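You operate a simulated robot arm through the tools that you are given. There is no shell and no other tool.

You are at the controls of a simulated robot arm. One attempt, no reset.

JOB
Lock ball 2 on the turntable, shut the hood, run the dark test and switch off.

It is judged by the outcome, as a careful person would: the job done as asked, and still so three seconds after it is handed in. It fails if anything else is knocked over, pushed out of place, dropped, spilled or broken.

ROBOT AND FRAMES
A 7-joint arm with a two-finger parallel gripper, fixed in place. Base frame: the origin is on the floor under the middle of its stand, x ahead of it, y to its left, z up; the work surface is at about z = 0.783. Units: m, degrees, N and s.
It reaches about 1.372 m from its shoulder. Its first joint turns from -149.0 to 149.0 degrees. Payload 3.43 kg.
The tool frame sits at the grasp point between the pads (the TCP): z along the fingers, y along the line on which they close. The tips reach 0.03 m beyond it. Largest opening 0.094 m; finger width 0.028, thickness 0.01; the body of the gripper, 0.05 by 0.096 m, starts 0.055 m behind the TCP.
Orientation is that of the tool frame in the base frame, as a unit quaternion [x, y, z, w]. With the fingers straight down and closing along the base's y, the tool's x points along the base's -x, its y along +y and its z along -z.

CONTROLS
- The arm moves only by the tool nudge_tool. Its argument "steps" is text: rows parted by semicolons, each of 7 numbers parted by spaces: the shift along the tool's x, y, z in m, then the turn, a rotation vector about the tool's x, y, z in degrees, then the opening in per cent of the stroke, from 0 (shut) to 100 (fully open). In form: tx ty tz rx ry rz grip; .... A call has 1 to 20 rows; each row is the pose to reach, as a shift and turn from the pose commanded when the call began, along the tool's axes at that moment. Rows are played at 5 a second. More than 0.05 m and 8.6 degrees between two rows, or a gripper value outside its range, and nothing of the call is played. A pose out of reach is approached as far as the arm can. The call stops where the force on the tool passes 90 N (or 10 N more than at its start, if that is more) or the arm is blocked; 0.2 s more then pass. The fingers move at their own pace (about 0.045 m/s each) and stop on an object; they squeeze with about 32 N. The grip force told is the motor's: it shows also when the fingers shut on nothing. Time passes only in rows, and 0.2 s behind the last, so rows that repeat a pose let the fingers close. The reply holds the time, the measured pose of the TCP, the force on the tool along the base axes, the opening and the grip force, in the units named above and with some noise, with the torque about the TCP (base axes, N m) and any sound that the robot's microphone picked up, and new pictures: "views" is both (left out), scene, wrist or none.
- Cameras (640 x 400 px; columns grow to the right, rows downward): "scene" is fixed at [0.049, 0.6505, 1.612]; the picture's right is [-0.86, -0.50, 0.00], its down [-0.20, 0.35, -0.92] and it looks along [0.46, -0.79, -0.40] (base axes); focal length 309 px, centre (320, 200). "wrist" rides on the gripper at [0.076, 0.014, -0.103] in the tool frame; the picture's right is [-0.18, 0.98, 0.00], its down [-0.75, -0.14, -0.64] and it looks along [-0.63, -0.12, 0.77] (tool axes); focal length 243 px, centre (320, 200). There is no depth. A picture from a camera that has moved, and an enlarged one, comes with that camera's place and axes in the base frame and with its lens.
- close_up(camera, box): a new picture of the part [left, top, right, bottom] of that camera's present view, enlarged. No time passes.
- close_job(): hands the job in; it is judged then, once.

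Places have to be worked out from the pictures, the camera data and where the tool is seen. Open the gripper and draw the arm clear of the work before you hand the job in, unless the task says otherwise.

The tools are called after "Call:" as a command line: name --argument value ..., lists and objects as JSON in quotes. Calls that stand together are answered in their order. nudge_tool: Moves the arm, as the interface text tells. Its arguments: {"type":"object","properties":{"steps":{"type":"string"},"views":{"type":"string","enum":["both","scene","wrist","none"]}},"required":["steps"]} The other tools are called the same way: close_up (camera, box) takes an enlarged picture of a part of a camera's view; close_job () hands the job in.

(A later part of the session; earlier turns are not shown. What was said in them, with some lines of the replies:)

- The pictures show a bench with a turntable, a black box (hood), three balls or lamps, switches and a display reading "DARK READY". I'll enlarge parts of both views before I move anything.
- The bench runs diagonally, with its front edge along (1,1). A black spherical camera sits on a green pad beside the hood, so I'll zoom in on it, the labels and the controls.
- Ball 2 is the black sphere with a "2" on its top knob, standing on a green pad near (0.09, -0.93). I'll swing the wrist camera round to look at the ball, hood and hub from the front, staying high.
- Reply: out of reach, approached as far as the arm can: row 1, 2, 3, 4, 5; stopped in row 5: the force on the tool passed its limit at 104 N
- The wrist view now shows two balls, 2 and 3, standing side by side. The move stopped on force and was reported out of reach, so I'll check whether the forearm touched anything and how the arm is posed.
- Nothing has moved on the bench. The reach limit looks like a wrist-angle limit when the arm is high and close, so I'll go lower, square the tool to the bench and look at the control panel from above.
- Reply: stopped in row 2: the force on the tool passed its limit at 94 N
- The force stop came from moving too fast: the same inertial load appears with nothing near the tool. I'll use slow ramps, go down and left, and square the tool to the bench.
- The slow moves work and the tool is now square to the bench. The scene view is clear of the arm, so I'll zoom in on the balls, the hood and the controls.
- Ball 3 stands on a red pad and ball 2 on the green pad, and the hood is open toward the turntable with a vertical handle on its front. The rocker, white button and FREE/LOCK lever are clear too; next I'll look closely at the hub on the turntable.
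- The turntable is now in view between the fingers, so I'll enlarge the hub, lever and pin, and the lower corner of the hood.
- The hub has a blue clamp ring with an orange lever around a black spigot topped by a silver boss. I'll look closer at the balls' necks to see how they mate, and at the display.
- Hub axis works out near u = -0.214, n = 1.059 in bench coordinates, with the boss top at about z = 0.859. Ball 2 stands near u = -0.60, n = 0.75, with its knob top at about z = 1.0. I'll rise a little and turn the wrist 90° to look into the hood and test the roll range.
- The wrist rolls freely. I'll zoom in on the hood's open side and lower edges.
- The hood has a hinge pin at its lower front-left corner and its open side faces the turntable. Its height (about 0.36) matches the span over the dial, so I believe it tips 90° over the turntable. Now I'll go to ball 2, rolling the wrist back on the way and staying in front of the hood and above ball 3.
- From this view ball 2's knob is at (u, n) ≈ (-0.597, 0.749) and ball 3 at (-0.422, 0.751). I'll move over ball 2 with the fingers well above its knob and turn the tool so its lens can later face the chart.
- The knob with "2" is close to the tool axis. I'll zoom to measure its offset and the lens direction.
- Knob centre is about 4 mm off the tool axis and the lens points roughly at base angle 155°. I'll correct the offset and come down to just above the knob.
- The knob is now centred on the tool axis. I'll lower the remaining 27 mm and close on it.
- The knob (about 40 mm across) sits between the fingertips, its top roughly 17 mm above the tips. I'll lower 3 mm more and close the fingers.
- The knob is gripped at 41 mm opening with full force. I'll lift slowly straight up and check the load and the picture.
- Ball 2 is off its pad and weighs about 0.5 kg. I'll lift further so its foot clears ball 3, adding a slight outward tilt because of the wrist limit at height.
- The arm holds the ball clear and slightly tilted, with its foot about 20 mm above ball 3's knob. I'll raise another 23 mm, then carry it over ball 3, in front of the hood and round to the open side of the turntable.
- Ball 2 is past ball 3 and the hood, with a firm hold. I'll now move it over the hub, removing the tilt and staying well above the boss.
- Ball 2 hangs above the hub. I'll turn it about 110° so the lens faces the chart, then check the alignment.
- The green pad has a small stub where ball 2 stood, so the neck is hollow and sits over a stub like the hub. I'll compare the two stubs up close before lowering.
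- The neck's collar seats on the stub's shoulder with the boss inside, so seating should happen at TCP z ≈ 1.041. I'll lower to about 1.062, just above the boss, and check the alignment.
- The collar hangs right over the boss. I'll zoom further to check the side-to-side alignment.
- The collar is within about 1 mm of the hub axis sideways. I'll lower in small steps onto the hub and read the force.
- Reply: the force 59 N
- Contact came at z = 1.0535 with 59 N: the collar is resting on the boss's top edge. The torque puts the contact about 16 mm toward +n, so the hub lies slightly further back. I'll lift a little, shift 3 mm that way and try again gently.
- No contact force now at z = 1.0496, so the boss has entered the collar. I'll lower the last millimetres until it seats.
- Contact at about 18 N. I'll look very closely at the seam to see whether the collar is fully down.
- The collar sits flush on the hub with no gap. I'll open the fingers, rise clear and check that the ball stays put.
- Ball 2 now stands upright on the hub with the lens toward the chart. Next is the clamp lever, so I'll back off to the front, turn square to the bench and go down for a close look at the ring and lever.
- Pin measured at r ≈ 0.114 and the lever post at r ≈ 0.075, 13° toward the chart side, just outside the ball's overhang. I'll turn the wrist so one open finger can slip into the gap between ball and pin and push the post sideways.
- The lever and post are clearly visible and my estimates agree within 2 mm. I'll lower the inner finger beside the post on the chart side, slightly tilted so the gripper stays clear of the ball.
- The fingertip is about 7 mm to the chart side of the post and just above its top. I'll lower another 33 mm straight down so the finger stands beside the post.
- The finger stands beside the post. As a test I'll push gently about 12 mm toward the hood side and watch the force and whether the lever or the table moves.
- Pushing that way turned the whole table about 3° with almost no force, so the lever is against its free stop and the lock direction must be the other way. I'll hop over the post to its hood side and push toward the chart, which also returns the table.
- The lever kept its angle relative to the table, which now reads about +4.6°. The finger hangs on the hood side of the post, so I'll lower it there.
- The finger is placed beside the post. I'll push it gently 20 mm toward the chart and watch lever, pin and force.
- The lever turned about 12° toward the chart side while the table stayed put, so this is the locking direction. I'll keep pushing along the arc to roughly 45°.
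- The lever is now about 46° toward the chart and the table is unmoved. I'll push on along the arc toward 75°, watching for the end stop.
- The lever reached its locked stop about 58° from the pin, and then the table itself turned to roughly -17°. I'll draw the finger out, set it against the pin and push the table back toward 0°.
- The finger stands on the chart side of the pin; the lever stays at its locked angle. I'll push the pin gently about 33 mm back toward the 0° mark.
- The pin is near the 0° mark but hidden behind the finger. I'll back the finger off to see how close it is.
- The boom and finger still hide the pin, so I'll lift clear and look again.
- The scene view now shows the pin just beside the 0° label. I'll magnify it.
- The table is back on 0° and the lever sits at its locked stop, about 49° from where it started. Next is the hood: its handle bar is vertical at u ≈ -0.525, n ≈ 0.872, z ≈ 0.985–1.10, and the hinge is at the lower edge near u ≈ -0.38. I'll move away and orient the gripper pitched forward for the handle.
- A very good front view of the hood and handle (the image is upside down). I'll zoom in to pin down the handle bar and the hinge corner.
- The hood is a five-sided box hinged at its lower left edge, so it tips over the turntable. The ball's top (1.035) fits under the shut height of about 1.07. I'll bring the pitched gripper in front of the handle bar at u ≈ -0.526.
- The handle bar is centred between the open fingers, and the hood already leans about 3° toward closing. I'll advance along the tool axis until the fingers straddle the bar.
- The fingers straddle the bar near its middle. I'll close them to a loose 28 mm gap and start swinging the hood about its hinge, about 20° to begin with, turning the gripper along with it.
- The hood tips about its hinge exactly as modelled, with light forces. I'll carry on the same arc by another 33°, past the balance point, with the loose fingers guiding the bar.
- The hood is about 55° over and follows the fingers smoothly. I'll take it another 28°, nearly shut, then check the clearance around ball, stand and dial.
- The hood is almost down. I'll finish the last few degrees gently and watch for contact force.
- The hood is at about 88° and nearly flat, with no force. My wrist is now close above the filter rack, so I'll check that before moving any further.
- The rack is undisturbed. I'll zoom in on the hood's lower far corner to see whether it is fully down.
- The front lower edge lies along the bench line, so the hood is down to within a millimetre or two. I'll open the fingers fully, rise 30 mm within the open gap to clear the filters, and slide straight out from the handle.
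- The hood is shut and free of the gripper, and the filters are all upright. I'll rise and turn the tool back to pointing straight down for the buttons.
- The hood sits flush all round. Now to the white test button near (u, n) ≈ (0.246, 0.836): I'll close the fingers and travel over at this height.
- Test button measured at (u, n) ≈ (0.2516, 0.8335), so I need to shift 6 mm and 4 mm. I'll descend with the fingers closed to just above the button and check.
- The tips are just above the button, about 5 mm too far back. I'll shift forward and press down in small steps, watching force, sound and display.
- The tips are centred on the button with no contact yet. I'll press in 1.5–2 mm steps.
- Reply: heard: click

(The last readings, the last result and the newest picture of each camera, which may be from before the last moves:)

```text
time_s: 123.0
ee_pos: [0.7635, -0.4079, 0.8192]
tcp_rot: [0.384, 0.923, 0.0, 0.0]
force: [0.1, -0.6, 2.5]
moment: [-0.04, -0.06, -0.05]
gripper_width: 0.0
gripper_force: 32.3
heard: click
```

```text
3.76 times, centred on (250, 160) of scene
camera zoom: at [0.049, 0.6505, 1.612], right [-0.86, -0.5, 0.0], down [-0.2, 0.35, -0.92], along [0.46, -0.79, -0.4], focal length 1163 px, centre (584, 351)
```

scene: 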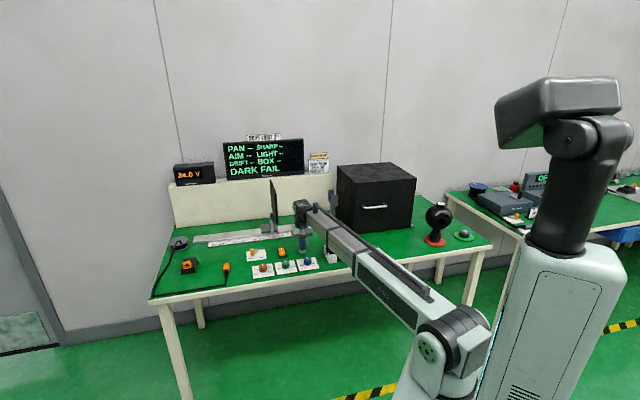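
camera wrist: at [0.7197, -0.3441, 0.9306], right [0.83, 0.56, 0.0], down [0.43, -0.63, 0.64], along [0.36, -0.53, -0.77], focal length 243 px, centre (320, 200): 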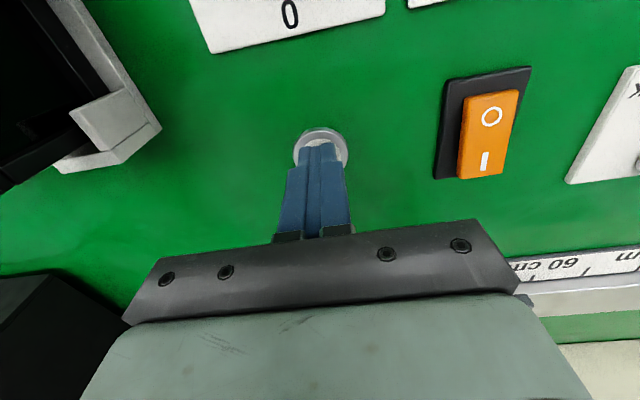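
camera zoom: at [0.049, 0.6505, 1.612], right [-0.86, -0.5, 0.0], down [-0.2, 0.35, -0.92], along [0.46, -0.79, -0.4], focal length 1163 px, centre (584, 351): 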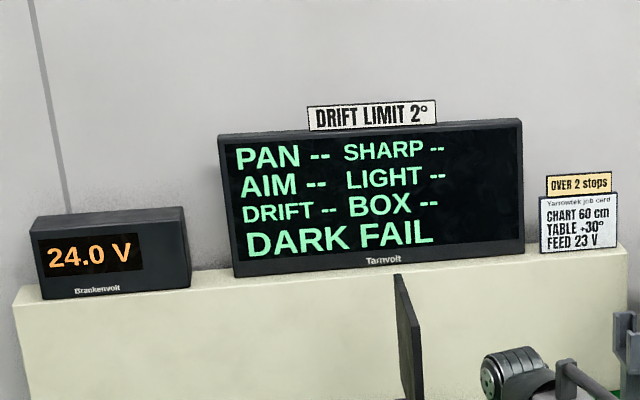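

A click was heard and the display says "DARK FAIL", with all readings still "--". Something is missing, perhaps power to the ball, so I'll look closely at the rocker, the plug and socket, and the lever plate.

Call:
close_up --camera "wrist" --box '[420, 50, 560, 200]'

Call:
close_up --camera "scene" --box '[270, 240, 296, 262]'

Call:
close_up --camera "scene" --box '[165, 245, 245, 300]'

Call:
close_up --camera "scene" --box '[236, 240, 276, 270]'

```text
2.67 times, centred on (490, 125) of wrist
camera zoom: at [0.7196, -0.3439, 0.9231], right [0.83, 0.56, 0.0], down [0.43, -0.63, 0.64], along [0.36, -0.53, -0.77], focal length 647 px, centre (-133, 400)
```

zoom: 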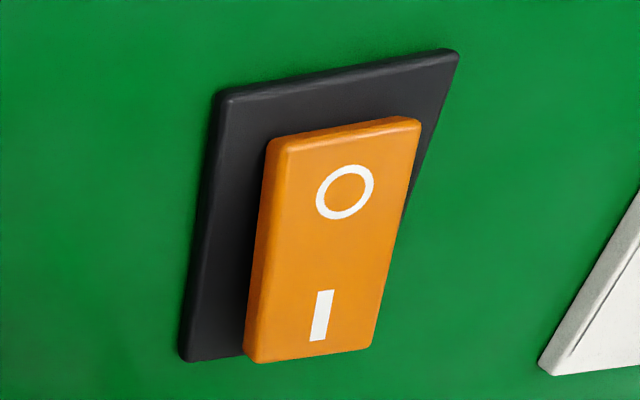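

```text
16.00 times, centred on (283, 251) of scene
camera zoom: at [0.049, 0.6505, 1.612], right [-0.86, -0.5, 0.0], down [-0.2, 0.35, -0.92], along [0.46, -0.79, -0.4], focal length 4942 px, centre (912, -616)
```

zoom: 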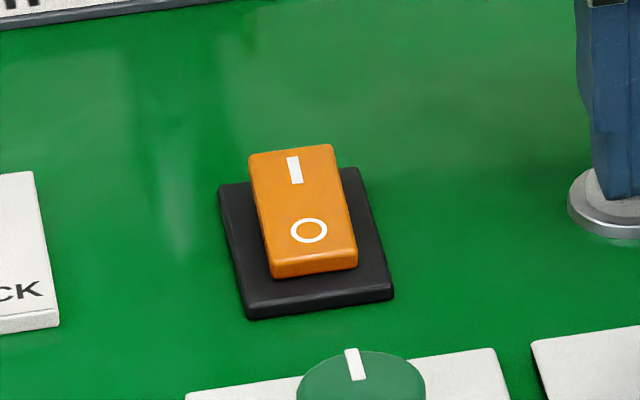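

```text
7.27 times, centred on (205, 272) of scene
camera zoom: at [0.049, 0.6505, 1.612], right [-0.86, -0.5, 0.0], down [-0.2, 0.35, -0.92], along [0.46, -0.79, -0.4], focal length 2246 px, centre (1156, -327)
```

zoom: 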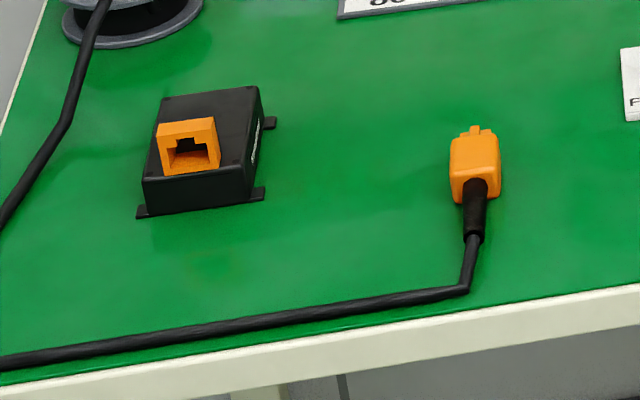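

```text
13.33 times, centred on (256, 255) of scene
camera zoom: at [0.049, 0.6505, 1.612], right [-0.86, -0.5, 0.0], down [-0.2, 0.35, -0.92], along [0.46, -0.79, -0.4], focal length 4118 px, centre (1173, -533)
```

zoom: 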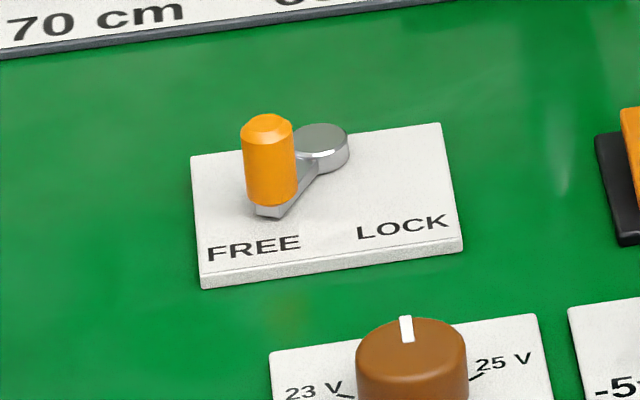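

Measuring the rocker, the "I" end stands about 8 mm higher than the "O" end, so the bench is switched off, which explains the "--" readings. I'll release the button and move over the "I" end of the rocker to switch on before repeating the test.

Call:
nudge_tool --steps "0 0 -0.004 0 0 0 0; 0 0 -0.012 0 0 0 0; 0 0 -0.024 0 0 0 0; 0 0 -0.038 0 0 0 0; -0.003 0.01 -0.048 0 0 0 0; -0.008 0.028 -0.05 0 0 0 0; -0.014 0.05 -0.05 0 0 0 0; -0.019 0.072 -0.05 0 0 0 0; -0.022 0.09 -0.05 0 0 0 0; -0.023 0.0976 -0.05 0 0 0 0; -0.023 0.0976 -0.05 0 0 0 0" --views "both"

Call:
close_up --camera "wrist" --box '[240, 60, 440, 210]'

Call:
close_up --camera "scene" --box '[165, 130, 335, 190]'

```text
time_s: 125.4
ee_pos: [0.8491, -0.3565, 0.87]
tcp_rot: [0.384, 0.923, 0.001, 0.0]
force: [0.2, 0.4, -0.2]
moment: [0.0, 0.04, 0.01]
gripper_width: 0.0
gripper_force: 32.3
camera wrist: at [0.8056, -0.2915, 0.973], right [0.83, 0.56, 0.0], down [0.43, -0.63, 0.64], along [0.36, -0.53, -0.77], focal length 243 px, centre (320, 200)
```

scene: 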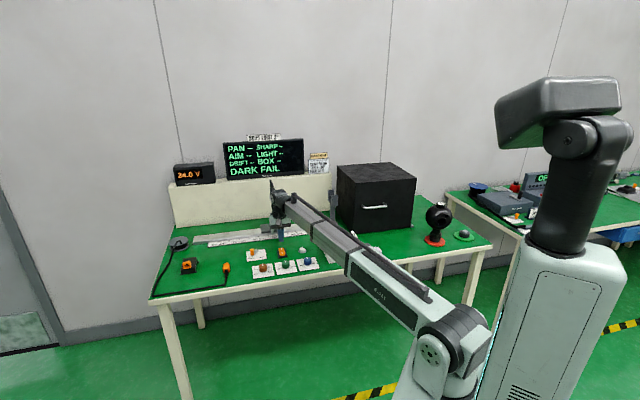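
wrist: 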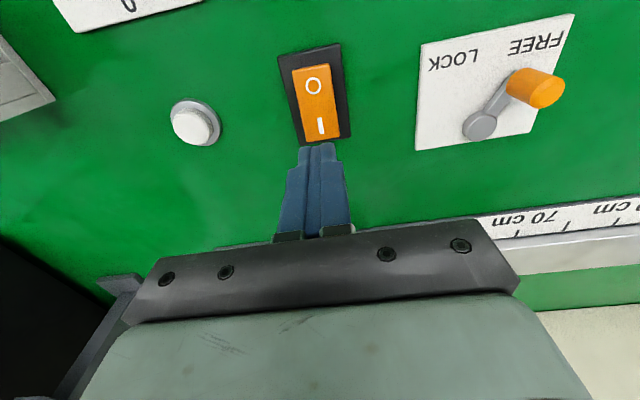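

```text
2.67 times, centred on (340, 135) of wrist
camera zoom: at [0.8056, -0.2915, 0.973], right [0.83, 0.56, 0.0], down [0.43, -0.63, 0.64], along [0.36, -0.53, -0.77], focal length 647 px, centre (267, 373)
```

zoom: 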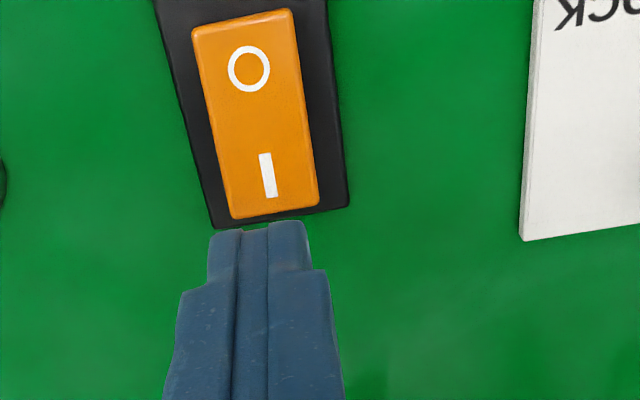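

```text
3.76 times, centred on (250, 160) of scene
camera zoom: at [0.049, 0.6505, 1.612], right [-0.86, -0.5, 0.0], down [-0.2, 0.35, -0.92], along [0.46, -0.79, -0.4], focal length 1163 px, centre (584, 351)
```

zoom: 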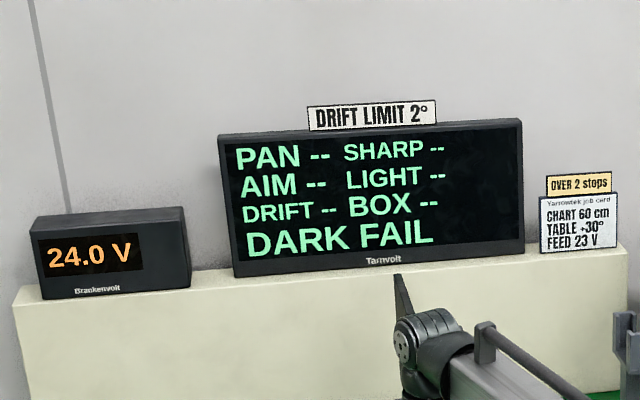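

The tips hang over the "I" end. I'll press down in small steps until it clicks over.

Call:
nudge_tool --steps "0 0 0.008 0 0 0 0; 0 0 0.018 0 0 0 0; 0 0 0.026 0 0 0 0; 0 0 0.031 0 0 0 0; 0 0 0.034 0 0 0 0; 0 0 0.037 0 0 0 0; 0 0 0.04 0 0 0 0; 0 0 0.04 0 0 0 0" --views "both"

Call:
close_up --camera "scene" --box '[165, 130, 335, 190]'

Call:
close_up --camera "wrist" --box '[240, 60, 440, 210]'

```text
time_s: 127.2
ee_pos: [0.848, -0.3552, 0.8287]
tcp_rot: [0.383, 0.924, 0.0, 0.0]
force: [0.1, -0.2, 0.4]
moment: [0.01, -0.01, -0.01]
gripper_width: 0.0001
gripper_force: 32.4
camera wrist: at [0.8051, -0.2914, 0.9329], right [0.83, 0.56, 0.0], down [0.43, -0.63, 0.64], along [0.36, -0.53, -0.77], focal length 243 px, centre (320, 200)
```

scene: 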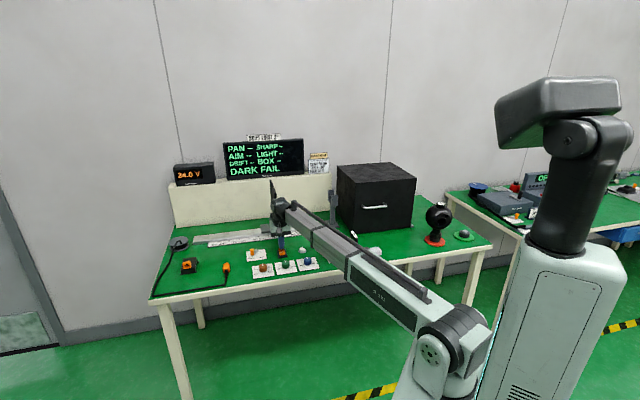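
wrist: 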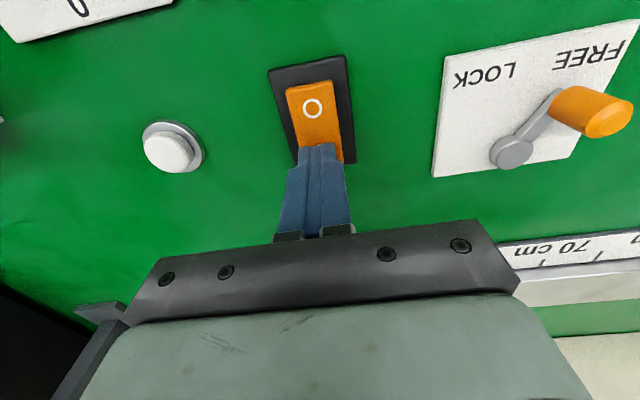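

```text
3.76 times, centred on (250, 160) of scene
camera zoom: at [0.049, 0.6505, 1.612], right [-0.86, -0.5, 0.0], down [-0.2, 0.35, -0.92], along [0.46, -0.79, -0.4], focal length 1163 px, centre (584, 351)
```

zoom: 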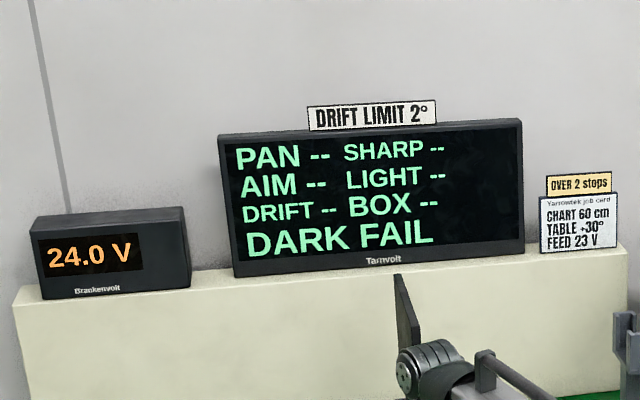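

```text
2.67 times, centred on (340, 135) of wrist
camera zoom: at [0.8051, -0.2914, 0.9329], right [0.83, 0.56, 0.0], down [0.43, -0.63, 0.64], along [0.36, -0.53, -0.77], focal length 647 px, centre (267, 373)
```

zoom: 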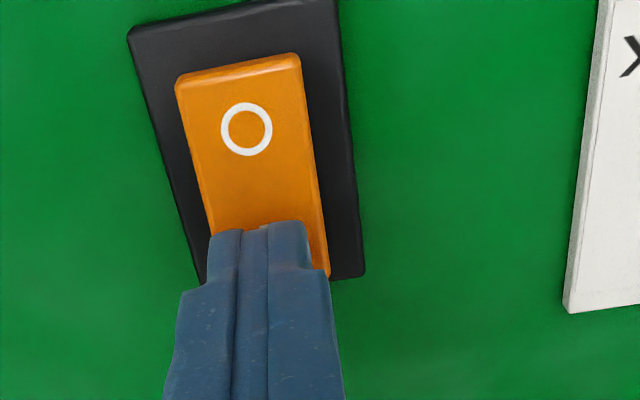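

No contact yet at tip height 0.799, so the rocker is lower than I estimated. I'll continue down in 1.5 mm steps.

Call:
nudge_tool --steps "0 0 0.0015 0 0 0 0; 0 0 0.003 0 0 0 0; 0 0 0.0045 0 0 0 0; 0 0 0.006 0 0 0 0; 0 0 0.006 0 0 0 0" --views "both"

Call:
close_up --camera "scene" --box '[165, 130, 335, 190]'

Call:
close_up --camera "scene" --box '[270, 235, 300, 262]'

```text
time_s: 128.4
ee_pos: [0.8492, -0.3563, 0.8275]
tcp_rot: [0.385, 0.923, 0.0, 0.002]
force: [8.9, -6.3, 64.0]
moment: [0.46, 0.36, -0.1]
gripper_width: 0.0001
gripper_force: 31.9
heard: click
camera wrist: at [0.8045, -0.2915, 0.9306], right [0.83, 0.56, 0.0], down [0.43, -0.63, 0.65], along [0.36, -0.53, -0.76], focal length 243 px, centre (320, 200)
```

scene: 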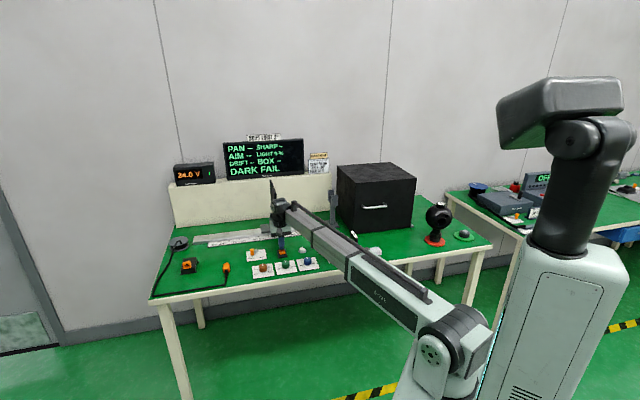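
wrist: 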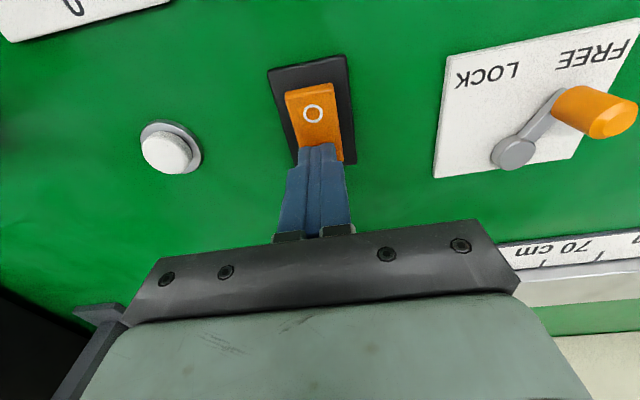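

```text
3.76 times, centred on (250, 160) of scene
camera zoom: at [0.049, 0.6505, 1.612], right [-0.86, -0.5, 0.0], down [-0.2, 0.35, -0.92], along [0.46, -0.79, -0.4], focal length 1163 px, centre (584, 351)
```

zoom: 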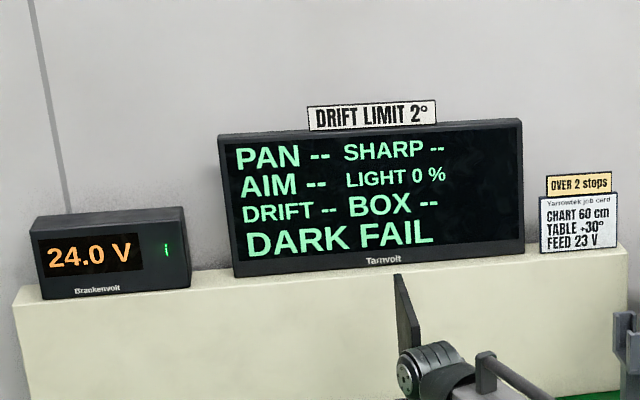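

```text
14.81 times, centred on (285, 248) of scene
camera zoom: at [0.049, 0.6505, 1.612], right [-0.86, -0.5, 0.0], down [-0.2, 0.35, -0.92], along [0.46, -0.79, -0.4], focal length 4576 px, centre (838, -518)
```

zoom: 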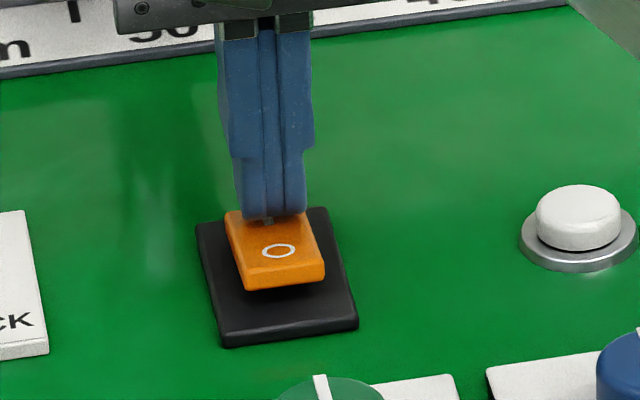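

A click was heard, the supply's green "I" lamp is on and the display now shows LIGHT 0 %, so the ball is powered and in the dark. I'll go back over the white button to rerun the dark test.

Call:
nudge_tool --steps "0 0 -0.006 0 0 0 0; 0 0 -0.018 0 0 0 0; 0 0 -0.034 0 0 0 0; 0 0 -0.048 0 0 0 0; 0.003 -0.01 -0.05 0 0 0 0; 0.008 -0.028 -0.05 0 0 0 0; 0.014 -0.05 -0.05 0 0 0 0; 0.019 -0.072 -0.05 0 0 0 0; 0.022 -0.09 -0.05 0 0 0 0; 0.023 -0.0976 -0.05 0 0 0 0; 0.023 -0.0976 -0.05 0 0 0 0" --views "both"

Call:
close_up --camera "wrist" --box '[240, 60, 440, 210]'

Call:
close_up --camera "scene" --box '[165, 130, 335, 190]'

Call:
close_up --camera "scene" --box '[270, 235, 300, 262]'

```text
time_s: 130.8
ee_pos: [0.7636, -0.4079, 0.8737]
tcp_rot: [0.383, 0.924, 0.0, 0.0]
force: [-0.3, 0.3, 0.9]
moment: [-0.03, 0.0, -0.01]
gripper_width: 0.0
gripper_force: 32.3
camera wrist: at [0.7195, -0.3439, 0.9773], right [0.83, 0.56, 0.0], down [0.43, -0.63, 0.64], along [0.36, -0.53, -0.77], focal length 243 px, centre (320, 200)
```

scene: 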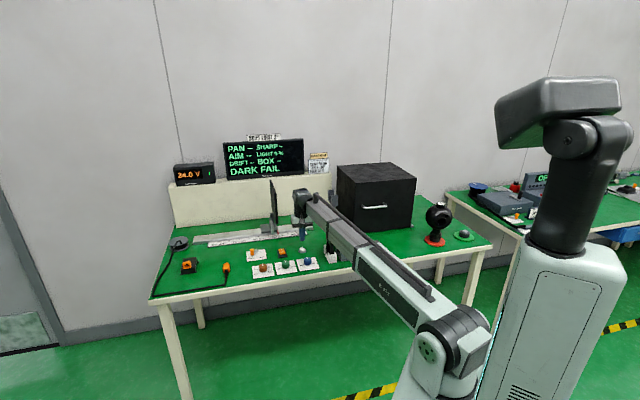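
wrist: 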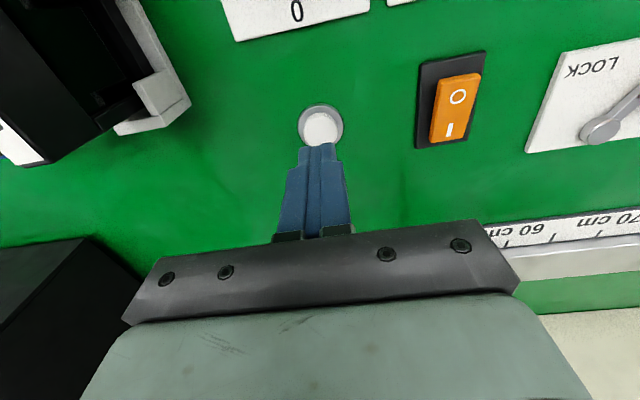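

```text
2.67 times, centred on (340, 135) of wrist
camera zoom: at [0.7195, -0.3439, 0.9773], right [0.83, 0.56, 0.0], down [0.43, -0.63, 0.64], along [0.36, -0.53, -0.77], focal length 647 px, centre (267, 373)
```

zoom: 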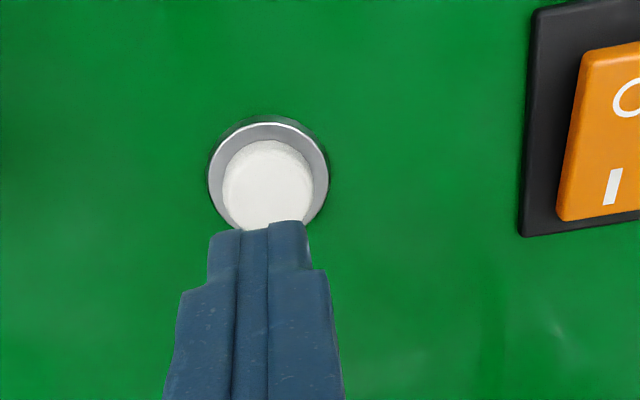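

```text
3.76 times, centred on (250, 160) of scene
camera zoom: at [0.049, 0.6505, 1.612], right [-0.86, -0.5, 0.0], down [-0.2, 0.35, -0.92], along [0.46, -0.79, -0.4], focal length 1163 px, centre (584, 351)
```

zoom: 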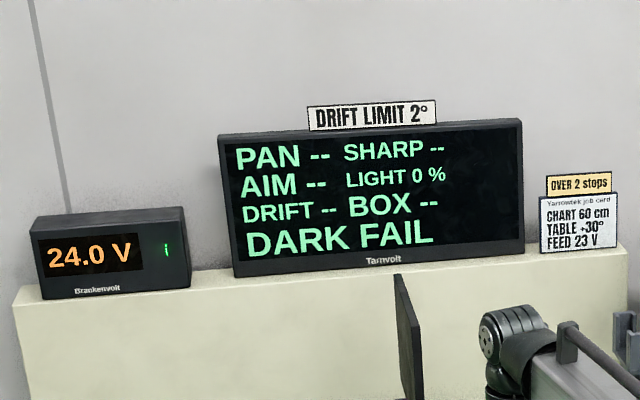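

```text
14.81 times, centred on (285, 248) of scene
camera zoom: at [0.049, 0.6505, 1.612], right [-0.86, -0.5, 0.0], down [-0.2, 0.35, -0.92], along [0.46, -0.79, -0.4], focal length 4576 px, centre (838, -518)
```

zoom: 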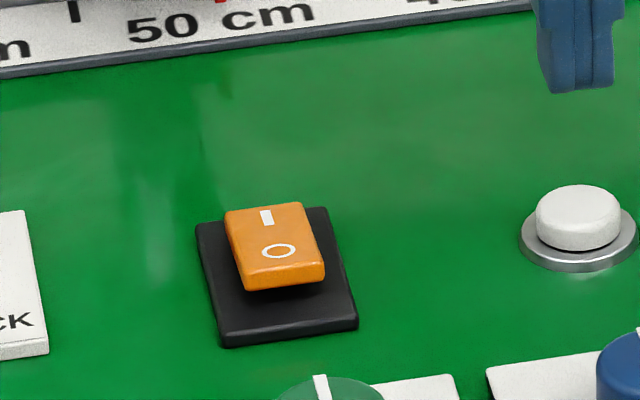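

The rocker is on "I" and the tool is back over the button. I'll press it again in small steps.

Call:
nudge_tool --steps "0 0 0.006 0 0 0 0; 0 0 0.018 0 0 0 0; 0 0 0.032 0 0 0 0; 0 0 0.043 0 0 0 0; 0 0 0.048 0 0 0 0; 0 0 0.051 0 0 0 0; 0 0 0.0535 0 0 0 0; 0 0 0.0545 0 0 0 0; 0 0 0.0545 0 0 0 0" --views "scene"

Call:
close_up --camera "scene" --box '[165, 130, 335, 190]'

```text
time_s: 132.8
ee_pos: [0.7637, -0.409, 0.8195]
tcp_rot: [0.383, 0.924, -0.001, 0.001]
force: [0.5, 1.2, 2.1]
moment: [-0.01, -0.02, 0.01]
gripper_width: 0.0
gripper_force: 31.6
heard: click
```

scene: 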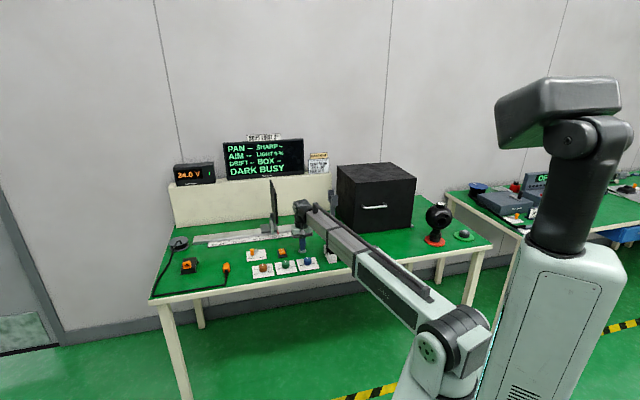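

```text
3.76 times, centred on (250, 160) of scene
camera zoom: at [0.049, 0.6505, 1.612], right [-0.86, -0.5, 0.0], down [-0.2, 0.35, -0.92], along [0.46, -0.79, -0.4], focal length 1163 px, centre (584, 351)
```

zoom: 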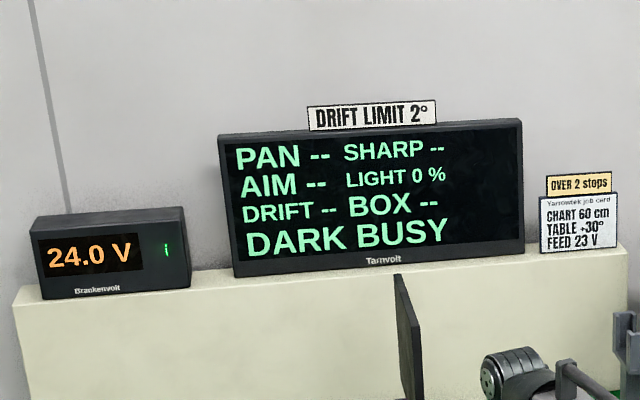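

"DARK BUSY": the test is running. I'll lift off the button, touch nothing and wait for the result.

Call:
nudge_tool --steps "0 0 -0.004 0 0 0 0; 0 0 -0.012 0 0 0 0; 0 0 -0.024 0 0 0 0; 0 0 -0.038 0 0 0 0; 0 0 -0.048 0 0 0 0; 0 0 -0.05 0 0 0 0; 0 0 -0.05 0 0 0 0; 0 0 -0.05 0 0 0 0; 0 0 -0.05 0 0 0 0; 0 0 -0.05 0 0 0 0; 0 0 -0.05 0 0 0 0; 0 0 -0.05 0 0 0 0; 0 0 -0.05 0 0 0 0; 0 0 -0.05 0 0 0 0; 0 0 -0.05 0 0 0 0; 0 0 -0.05 0 0 0 0; 0 0 -0.05 0 0 0 0; 0 0 -0.05 0 0 0 0; 0 0 -0.05 0 0 0 0; 0 0 -0.05 0 0 0 0" --views "scene"

Call:
close_up --camera "scene" --box '[165, 130, 335, 190]'

```text
time_s: 137.0
ee_pos: [0.763, -0.4088, 0.8687]
tcp_rot: [0.383, 0.924, 0.0, 0.0]
force: [0.2, 0.0, -0.3]
moment: [-0.01, -0.01, 0.03]
gripper_width: 0.0
gripper_force: 31.6
```

scene: 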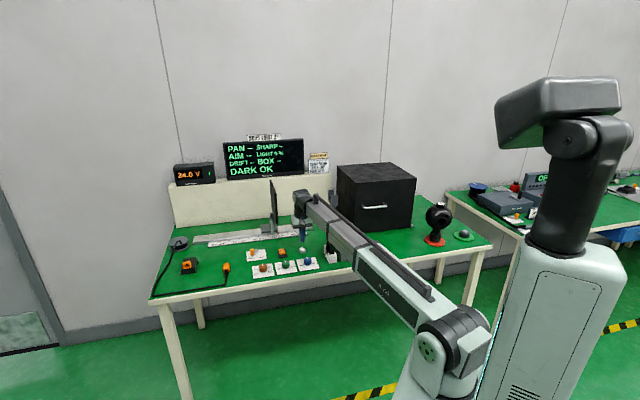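

```text
3.76 times, centred on (250, 160) of scene
camera zoom: at [0.049, 0.6505, 1.612], right [-0.86, -0.5, 0.0], down [-0.2, 0.35, -0.92], along [0.46, -0.79, -0.4], focal length 1163 px, centre (584, 351)
```

zoom: 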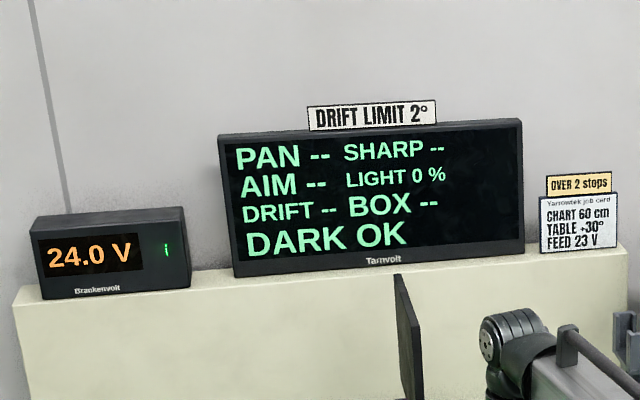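

"DARK OK": the test passed. To switch off I'll move over the "O" end of the rocker, mirrored about its pivot, at about (0.3485, 0.806).

Call:
nudge_tool --steps "0.001 0.005 0 0 0 0 0; 0.004 0.016 0 0 0 0 0; 0.008 0.033 0 0 0 0 0; 0.012 0.052 0 0 0 0 0; 0.017 0.071 0 0 0 0 0; 0.02 0.087 0 0 0 0 0; 0.022 0.095 0 0 0 0 0; 0.0226 0.098 0 0 0 0 0; 0.0226 0.098 0 0 0 0 0" --views "both"

Call:
close_up --camera "wrist" --box '[240, 60, 440, 210]'

Call:
close_up --camera "scene" --box '[265, 230, 305, 265]'

```text
time_s: 139.0
ee_pos: [0.8172, -0.3229, 0.8696]
tcp_rot: [0.383, 0.924, -0.001, 0.0]
force: [0.2, -1.0, -0.8]
moment: [-0.04, -0.01, 0.0]
gripper_width: 0.0001
gripper_force: 32.4
camera wrist: at [0.7731, -0.2585, 0.9726], right [0.83, 0.56, 0.0], down [0.43, -0.63, 0.64], along [0.36, -0.53, -0.77], focal length 243 px, centre (320, 200)
```

scene: 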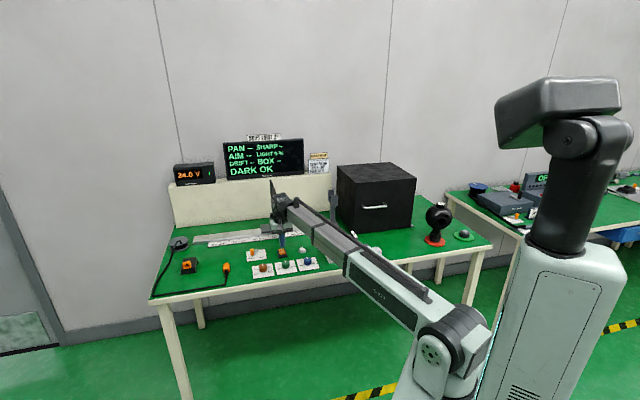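
wrist: 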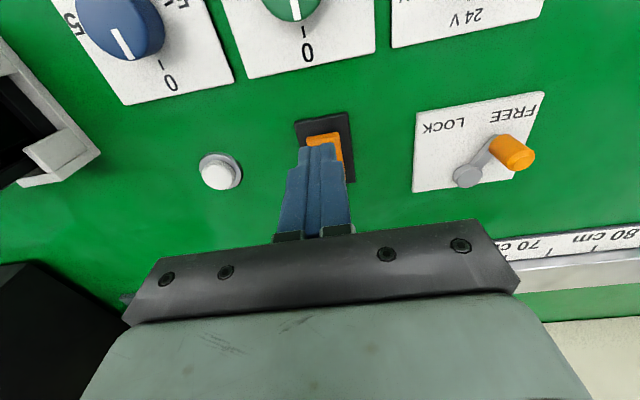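

```text
2.67 times, centred on (340, 135) of wrist
camera zoom: at [0.7731, -0.2585, 0.9726], right [0.83, 0.56, 0.0], down [0.43, -0.63, 0.64], along [0.36, -0.53, -0.77], focal length 647 px, centre (267, 373)
```

zoom: 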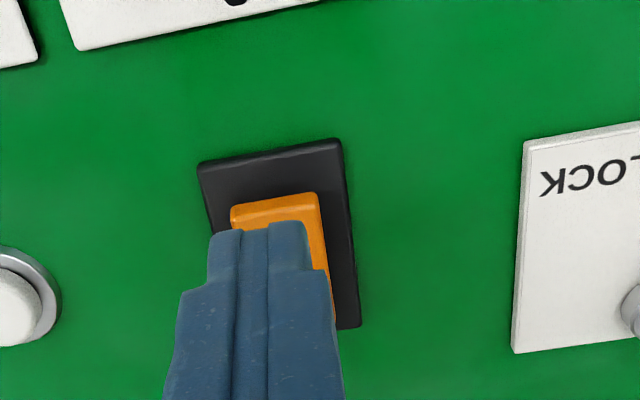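

```text
11.43 times, centred on (285, 248) of scene
camera zoom: at [0.049, 0.6505, 1.612], right [-0.86, -0.5, 0.0], down [-0.2, 0.35, -0.92], along [0.46, -0.79, -0.4], focal length 3530 px, centre (720, -343)
```

zoom: 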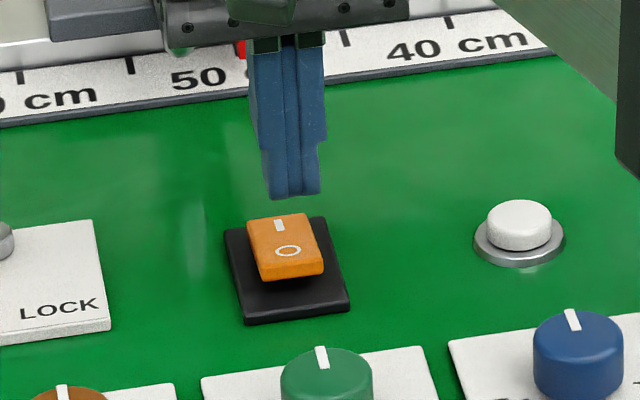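

The tips are over the raised "O" end. I'll shift 3 mm inward and press down in small steps until it clicks off.

Call:
nudge_tool --steps "-0.002 0.001 0.008 0 0 0 0; -0.003 0.002 0.018 0 0 0 0; -0.003 0.002 0.028 0 0 0 0; -0.003 0.002 0.034 0 0 0 0; -0.003 0.002 0.038 0 0 0 0; -0.003 0.002 0.0405 0 0 0 0; -0.003 0.002 0.043 0 0 0 0; -0.003 0.002 0.045 0 0 0 0; -0.003 0.002 0.045 0 0 0 0" --views "scene"

Call:
close_up --camera "scene" --box '[165, 130, 335, 190]'

Call:
close_up --camera "scene" --box '[265, 230, 305, 265]'

```text
time_s: 141.0
ee_pos: [0.8211, -0.324, 0.8262]
tcp_rot: [0.383, 0.924, 0.0, 0.001]
force: [1.2, 1.2, 25.5]
moment: [-0.17, -0.28, 0.04]
gripper_width: 0.0
gripper_force: 32.3
heard: click
```

scene: 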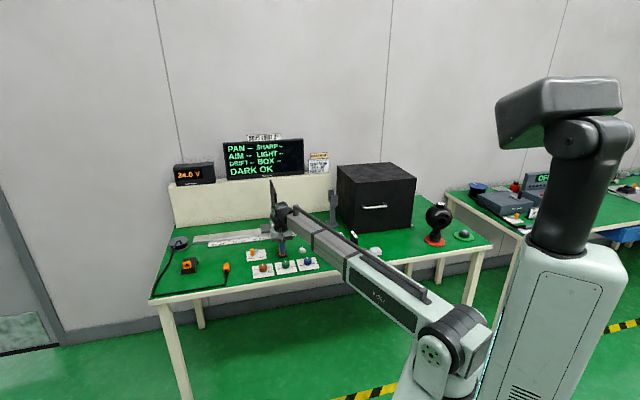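

```text
3.76 times, centred on (250, 160) of scene
camera zoom: at [0.049, 0.6505, 1.612], right [-0.86, -0.5, 0.0], down [-0.2, 0.35, -0.92], along [0.46, -0.79, -0.4], focal length 1163 px, centre (584, 351)
```

zoom: 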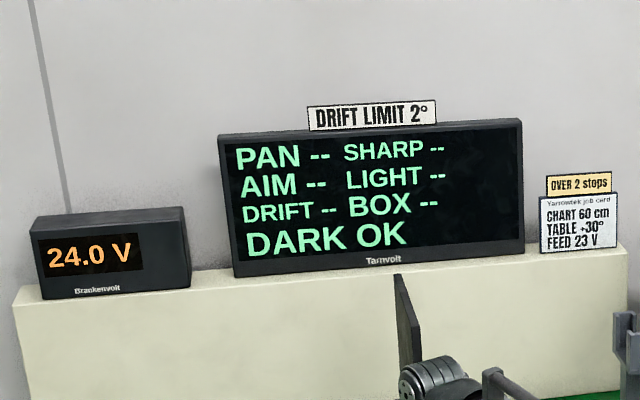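

```text
11.43 times, centred on (285, 248) of scene
camera zoom: at [0.049, 0.6505, 1.612], right [-0.86, -0.5, 0.0], down [-0.2, 0.35, -0.92], along [0.46, -0.79, -0.4], focal length 3530 px, centre (720, -343)
```

zoom: 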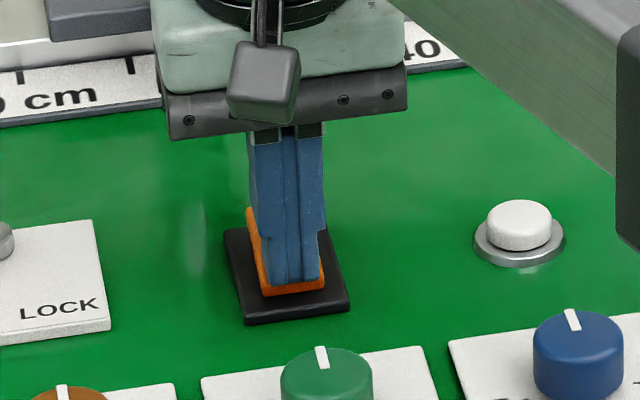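

Click heard: the lamp is out, LIGHT is back to "--" and "DARK OK" stays on the display. I'll rise straight up, draw back from the bench and open the gripper.

Call:
nudge_tool --steps "0 0 -0.004 0 0 0 0; 0 0 -0.014 0 0 0 0; 0 0 -0.03 0 0 0 0; 0 0 -0.05 0 0 0 0; 0 0 -0.072 0 0 0 0; 0 0 -0.094 0 0 0 0; 0 0 -0.116 0 0 0 0; 0 0 -0.138 0 0 0 0; 0.005 0 -0.16 0 0 0 30; 0.015 0 -0.18 0 0 0 60; 0.028 0 -0.195 0 0 0 100; 0.044 0 -0.205 0 0 0 100; 0.06 0 -0.21 0 0 0 100; 0.076 0 -0.21 0 0 0 100; 0.09 0 -0.21 0 0 0 100; 0.098 0 -0.21 0 0 0 100; 0.1 0 -0.21 0 0 0 100; 0.1 0 -0.21 0 0 0 100" --views "both"

Call:
close_up --camera "scene" --box '[320, 140, 500, 265]'

Call:
close_up --camera "scene" --box '[150, 120, 350, 300]'

```text
time_s: 144.8
ee_pos: [0.7497, -0.2535, 1.0329]
tcp_rot: [0.384, 0.923, 0.0, 0.001]
force: [-0.2, -0.7, 0.1]
moment: [0.0, 0.02, 0.0]
gripper_width: 0.094
gripper_force: 0.1
camera wrist: at [0.706, -0.1886, 1.1375], right [0.83, 0.56, 0.0], down [0.43, -0.63, 0.64], along [0.36, -0.53, -0.77], focal length 243 px, centre (320, 200)
```

scene: 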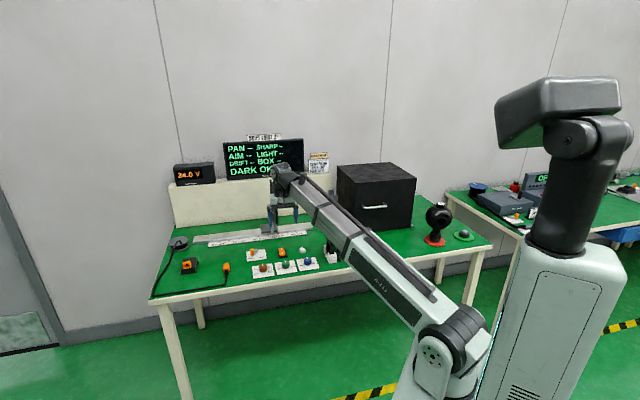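
wrist: 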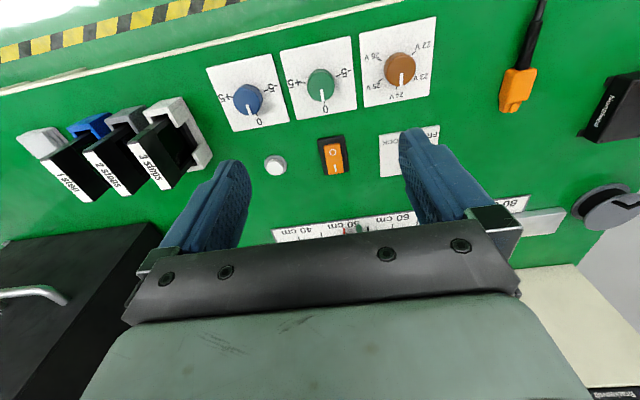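

```text
3.20 times, centred on (410, 202) of scene
camera zoom: at [0.049, 0.6505, 1.612], right [-0.86, -0.5, 0.0], down [-0.2, 0.35, -0.92], along [0.46, -0.79, -0.4], focal length 988 px, centre (32, 192)
```

zoom: 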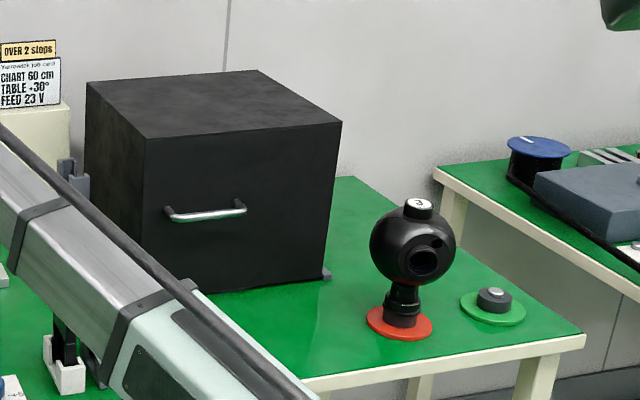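

```text
2.22 times, centred on (250, 210) of scene
camera zoom: at [0.049, 0.6505, 1.612], right [-0.86, -0.5, 0.0], down [-0.2, 0.35, -0.92], along [0.46, -0.79, -0.4], focal length 686 px, centre (476, 178)
```

zoom: 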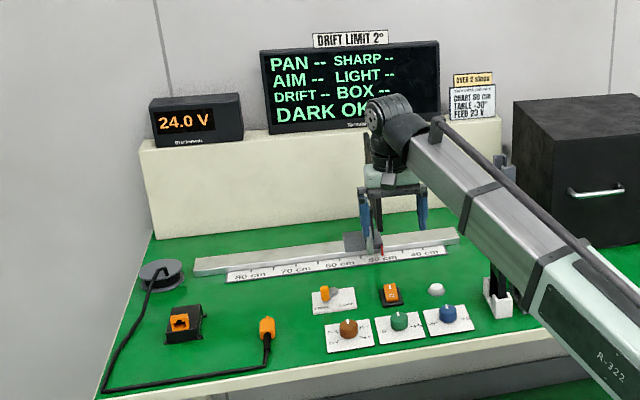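

Everything looks right: hood shut, rocker off, "DARK OK" showing, ball 3, filters, chart, knobs and cable undisturbed. I'll draw the arm fully off the bench before handing in.

Call:
nudge_tool --steps "0.003 0.003 0 0 0 0 100; 0.01 0.01 0 0 0 0 100; 0.021 0.022 0 0 0 0 100; 0.036 0.038 0 0 0 0 100; 0.052 0.056 0 0 0 0 100; 0.068 0.076 0 0 0 0 100; 0.085 0.096 0 0 0 0 100; 0.102 0.116 0 0 0 0 100; 0.119 0.136 0 0 0 0 100; 0.136 0.156 0 0 0 0 100; 0.153 0.176 0 0 0 0 100; 0.17 0.196 0 0 0 0 100; 0.186 0.216 0 0 0 0 100; 0.198 0.234 0 0 0 0 100; 0.206 0.245 0 0 0 0 100; 0.21 0.25 0 0 0 0 100; 0.21 0.25 0 0 0 0 100" --views "both"

Call:
close_up --camera "scene" --box '[140, 120, 500, 310]'

Call:
close_up --camera "scene" --box '[325, 155, 425, 245]'

```text
time_s: 148.4
ee_pos: [0.7787, 0.0734, 1.0335]
tcp_rot: [0.384, 0.923, 0.0, 0.0]
force: [-0.4, -0.4, -0.2]
moment: [-0.02, -0.03, -0.02]
gripper_width: 0.0942
gripper_force: 0.1
camera wrist: at [0.7352, 0.137, 1.1375], right [0.83, 0.56, 0.0], down [0.43, -0.63, 0.64], along [0.36, -0.53, -0.77], focal length 243 px, centre (320, 200)
```

scene: 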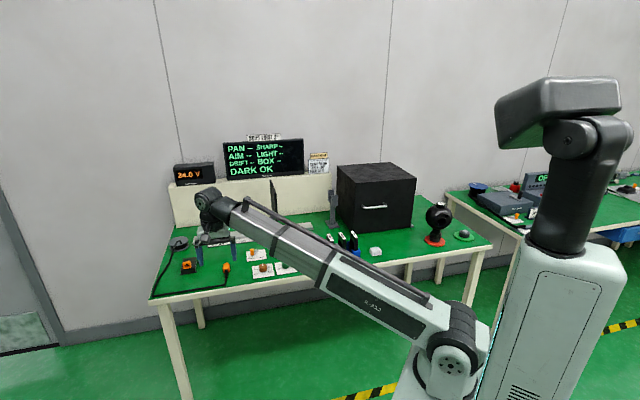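
wrist: 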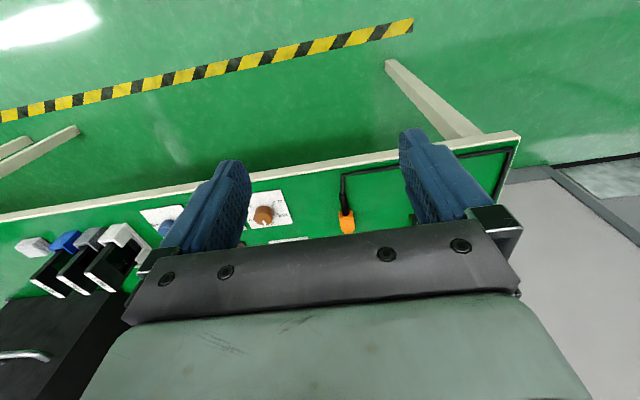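

```text
1.78 times, centred on (320, 215) of scene
camera zoom: at [0.049, 0.6505, 1.612], right [-0.86, -0.5, 0.0], down [-0.2, 0.35, -0.92], along [0.46, -0.79, -0.4], focal length 549 px, centre (320, 173)
```

zoom: 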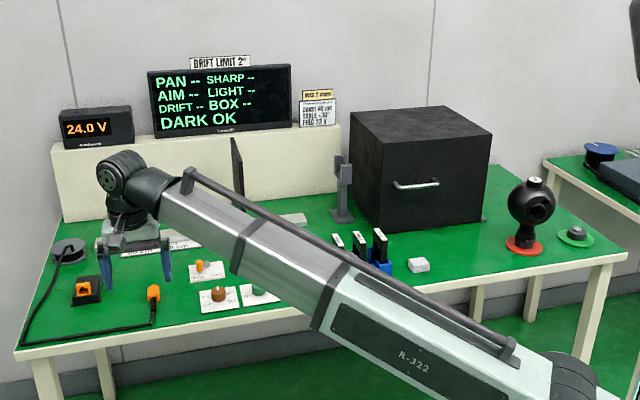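

```text
4.44 times, centred on (375, 200) of scene
camera zoom: at [0.049, 0.6505, 1.612], right [-0.86, -0.5, 0.0], down [-0.2, 0.35, -0.92], along [0.46, -0.79, -0.4], focal length 1373 px, centre (76, 200)
```

zoom: 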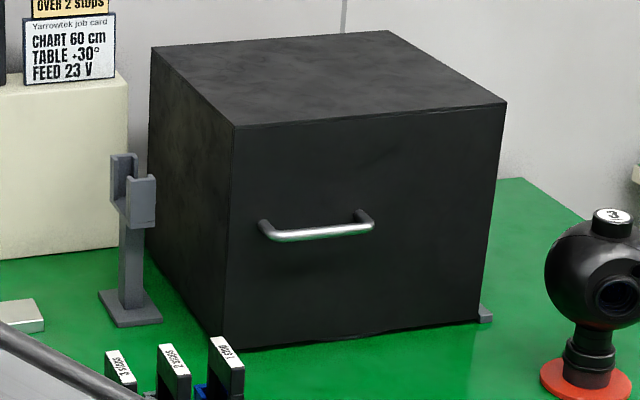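

The hood lies flush over the turntable with ball 2 locked inside. The display shows "DARK OK", the rocker is off, all other items stand where they were, and the open gripper is clear of the bench. I'm handing the job in.

Call:
close_job

```text
The job is handed in.
```

I handed the job in: ball 2 is locked on the turntable, the hood is shut, the dark test read "DARK OK" and the bench is switched off. At the end the other items on the bench looked undisturbed and the gripper was open and clear.

- **First test run failed:** I pressed the test button while the rocker was still off, and the display read "DARK FAIL". I switched on, ran the test again and it passed, then switched off. "DARK OK" stayed on the display.
- **Turntable moved:** Turning the clamp lever rotated the table, first to about +4.6° and later to about -17°. I pushed it back until the pointer lined up with the 0° mark, before shutting the hood.
- **Lock not directly confirmed:** I turned the lever to its stop, and the test then passed. I had no other sign that the ball is clamped, and the hood now hides it.
- **Job card not applied:** I left the chart position, feed voltage, filters and FREE/LOCK lever as they were, since you didn't ask for the job-card settings.
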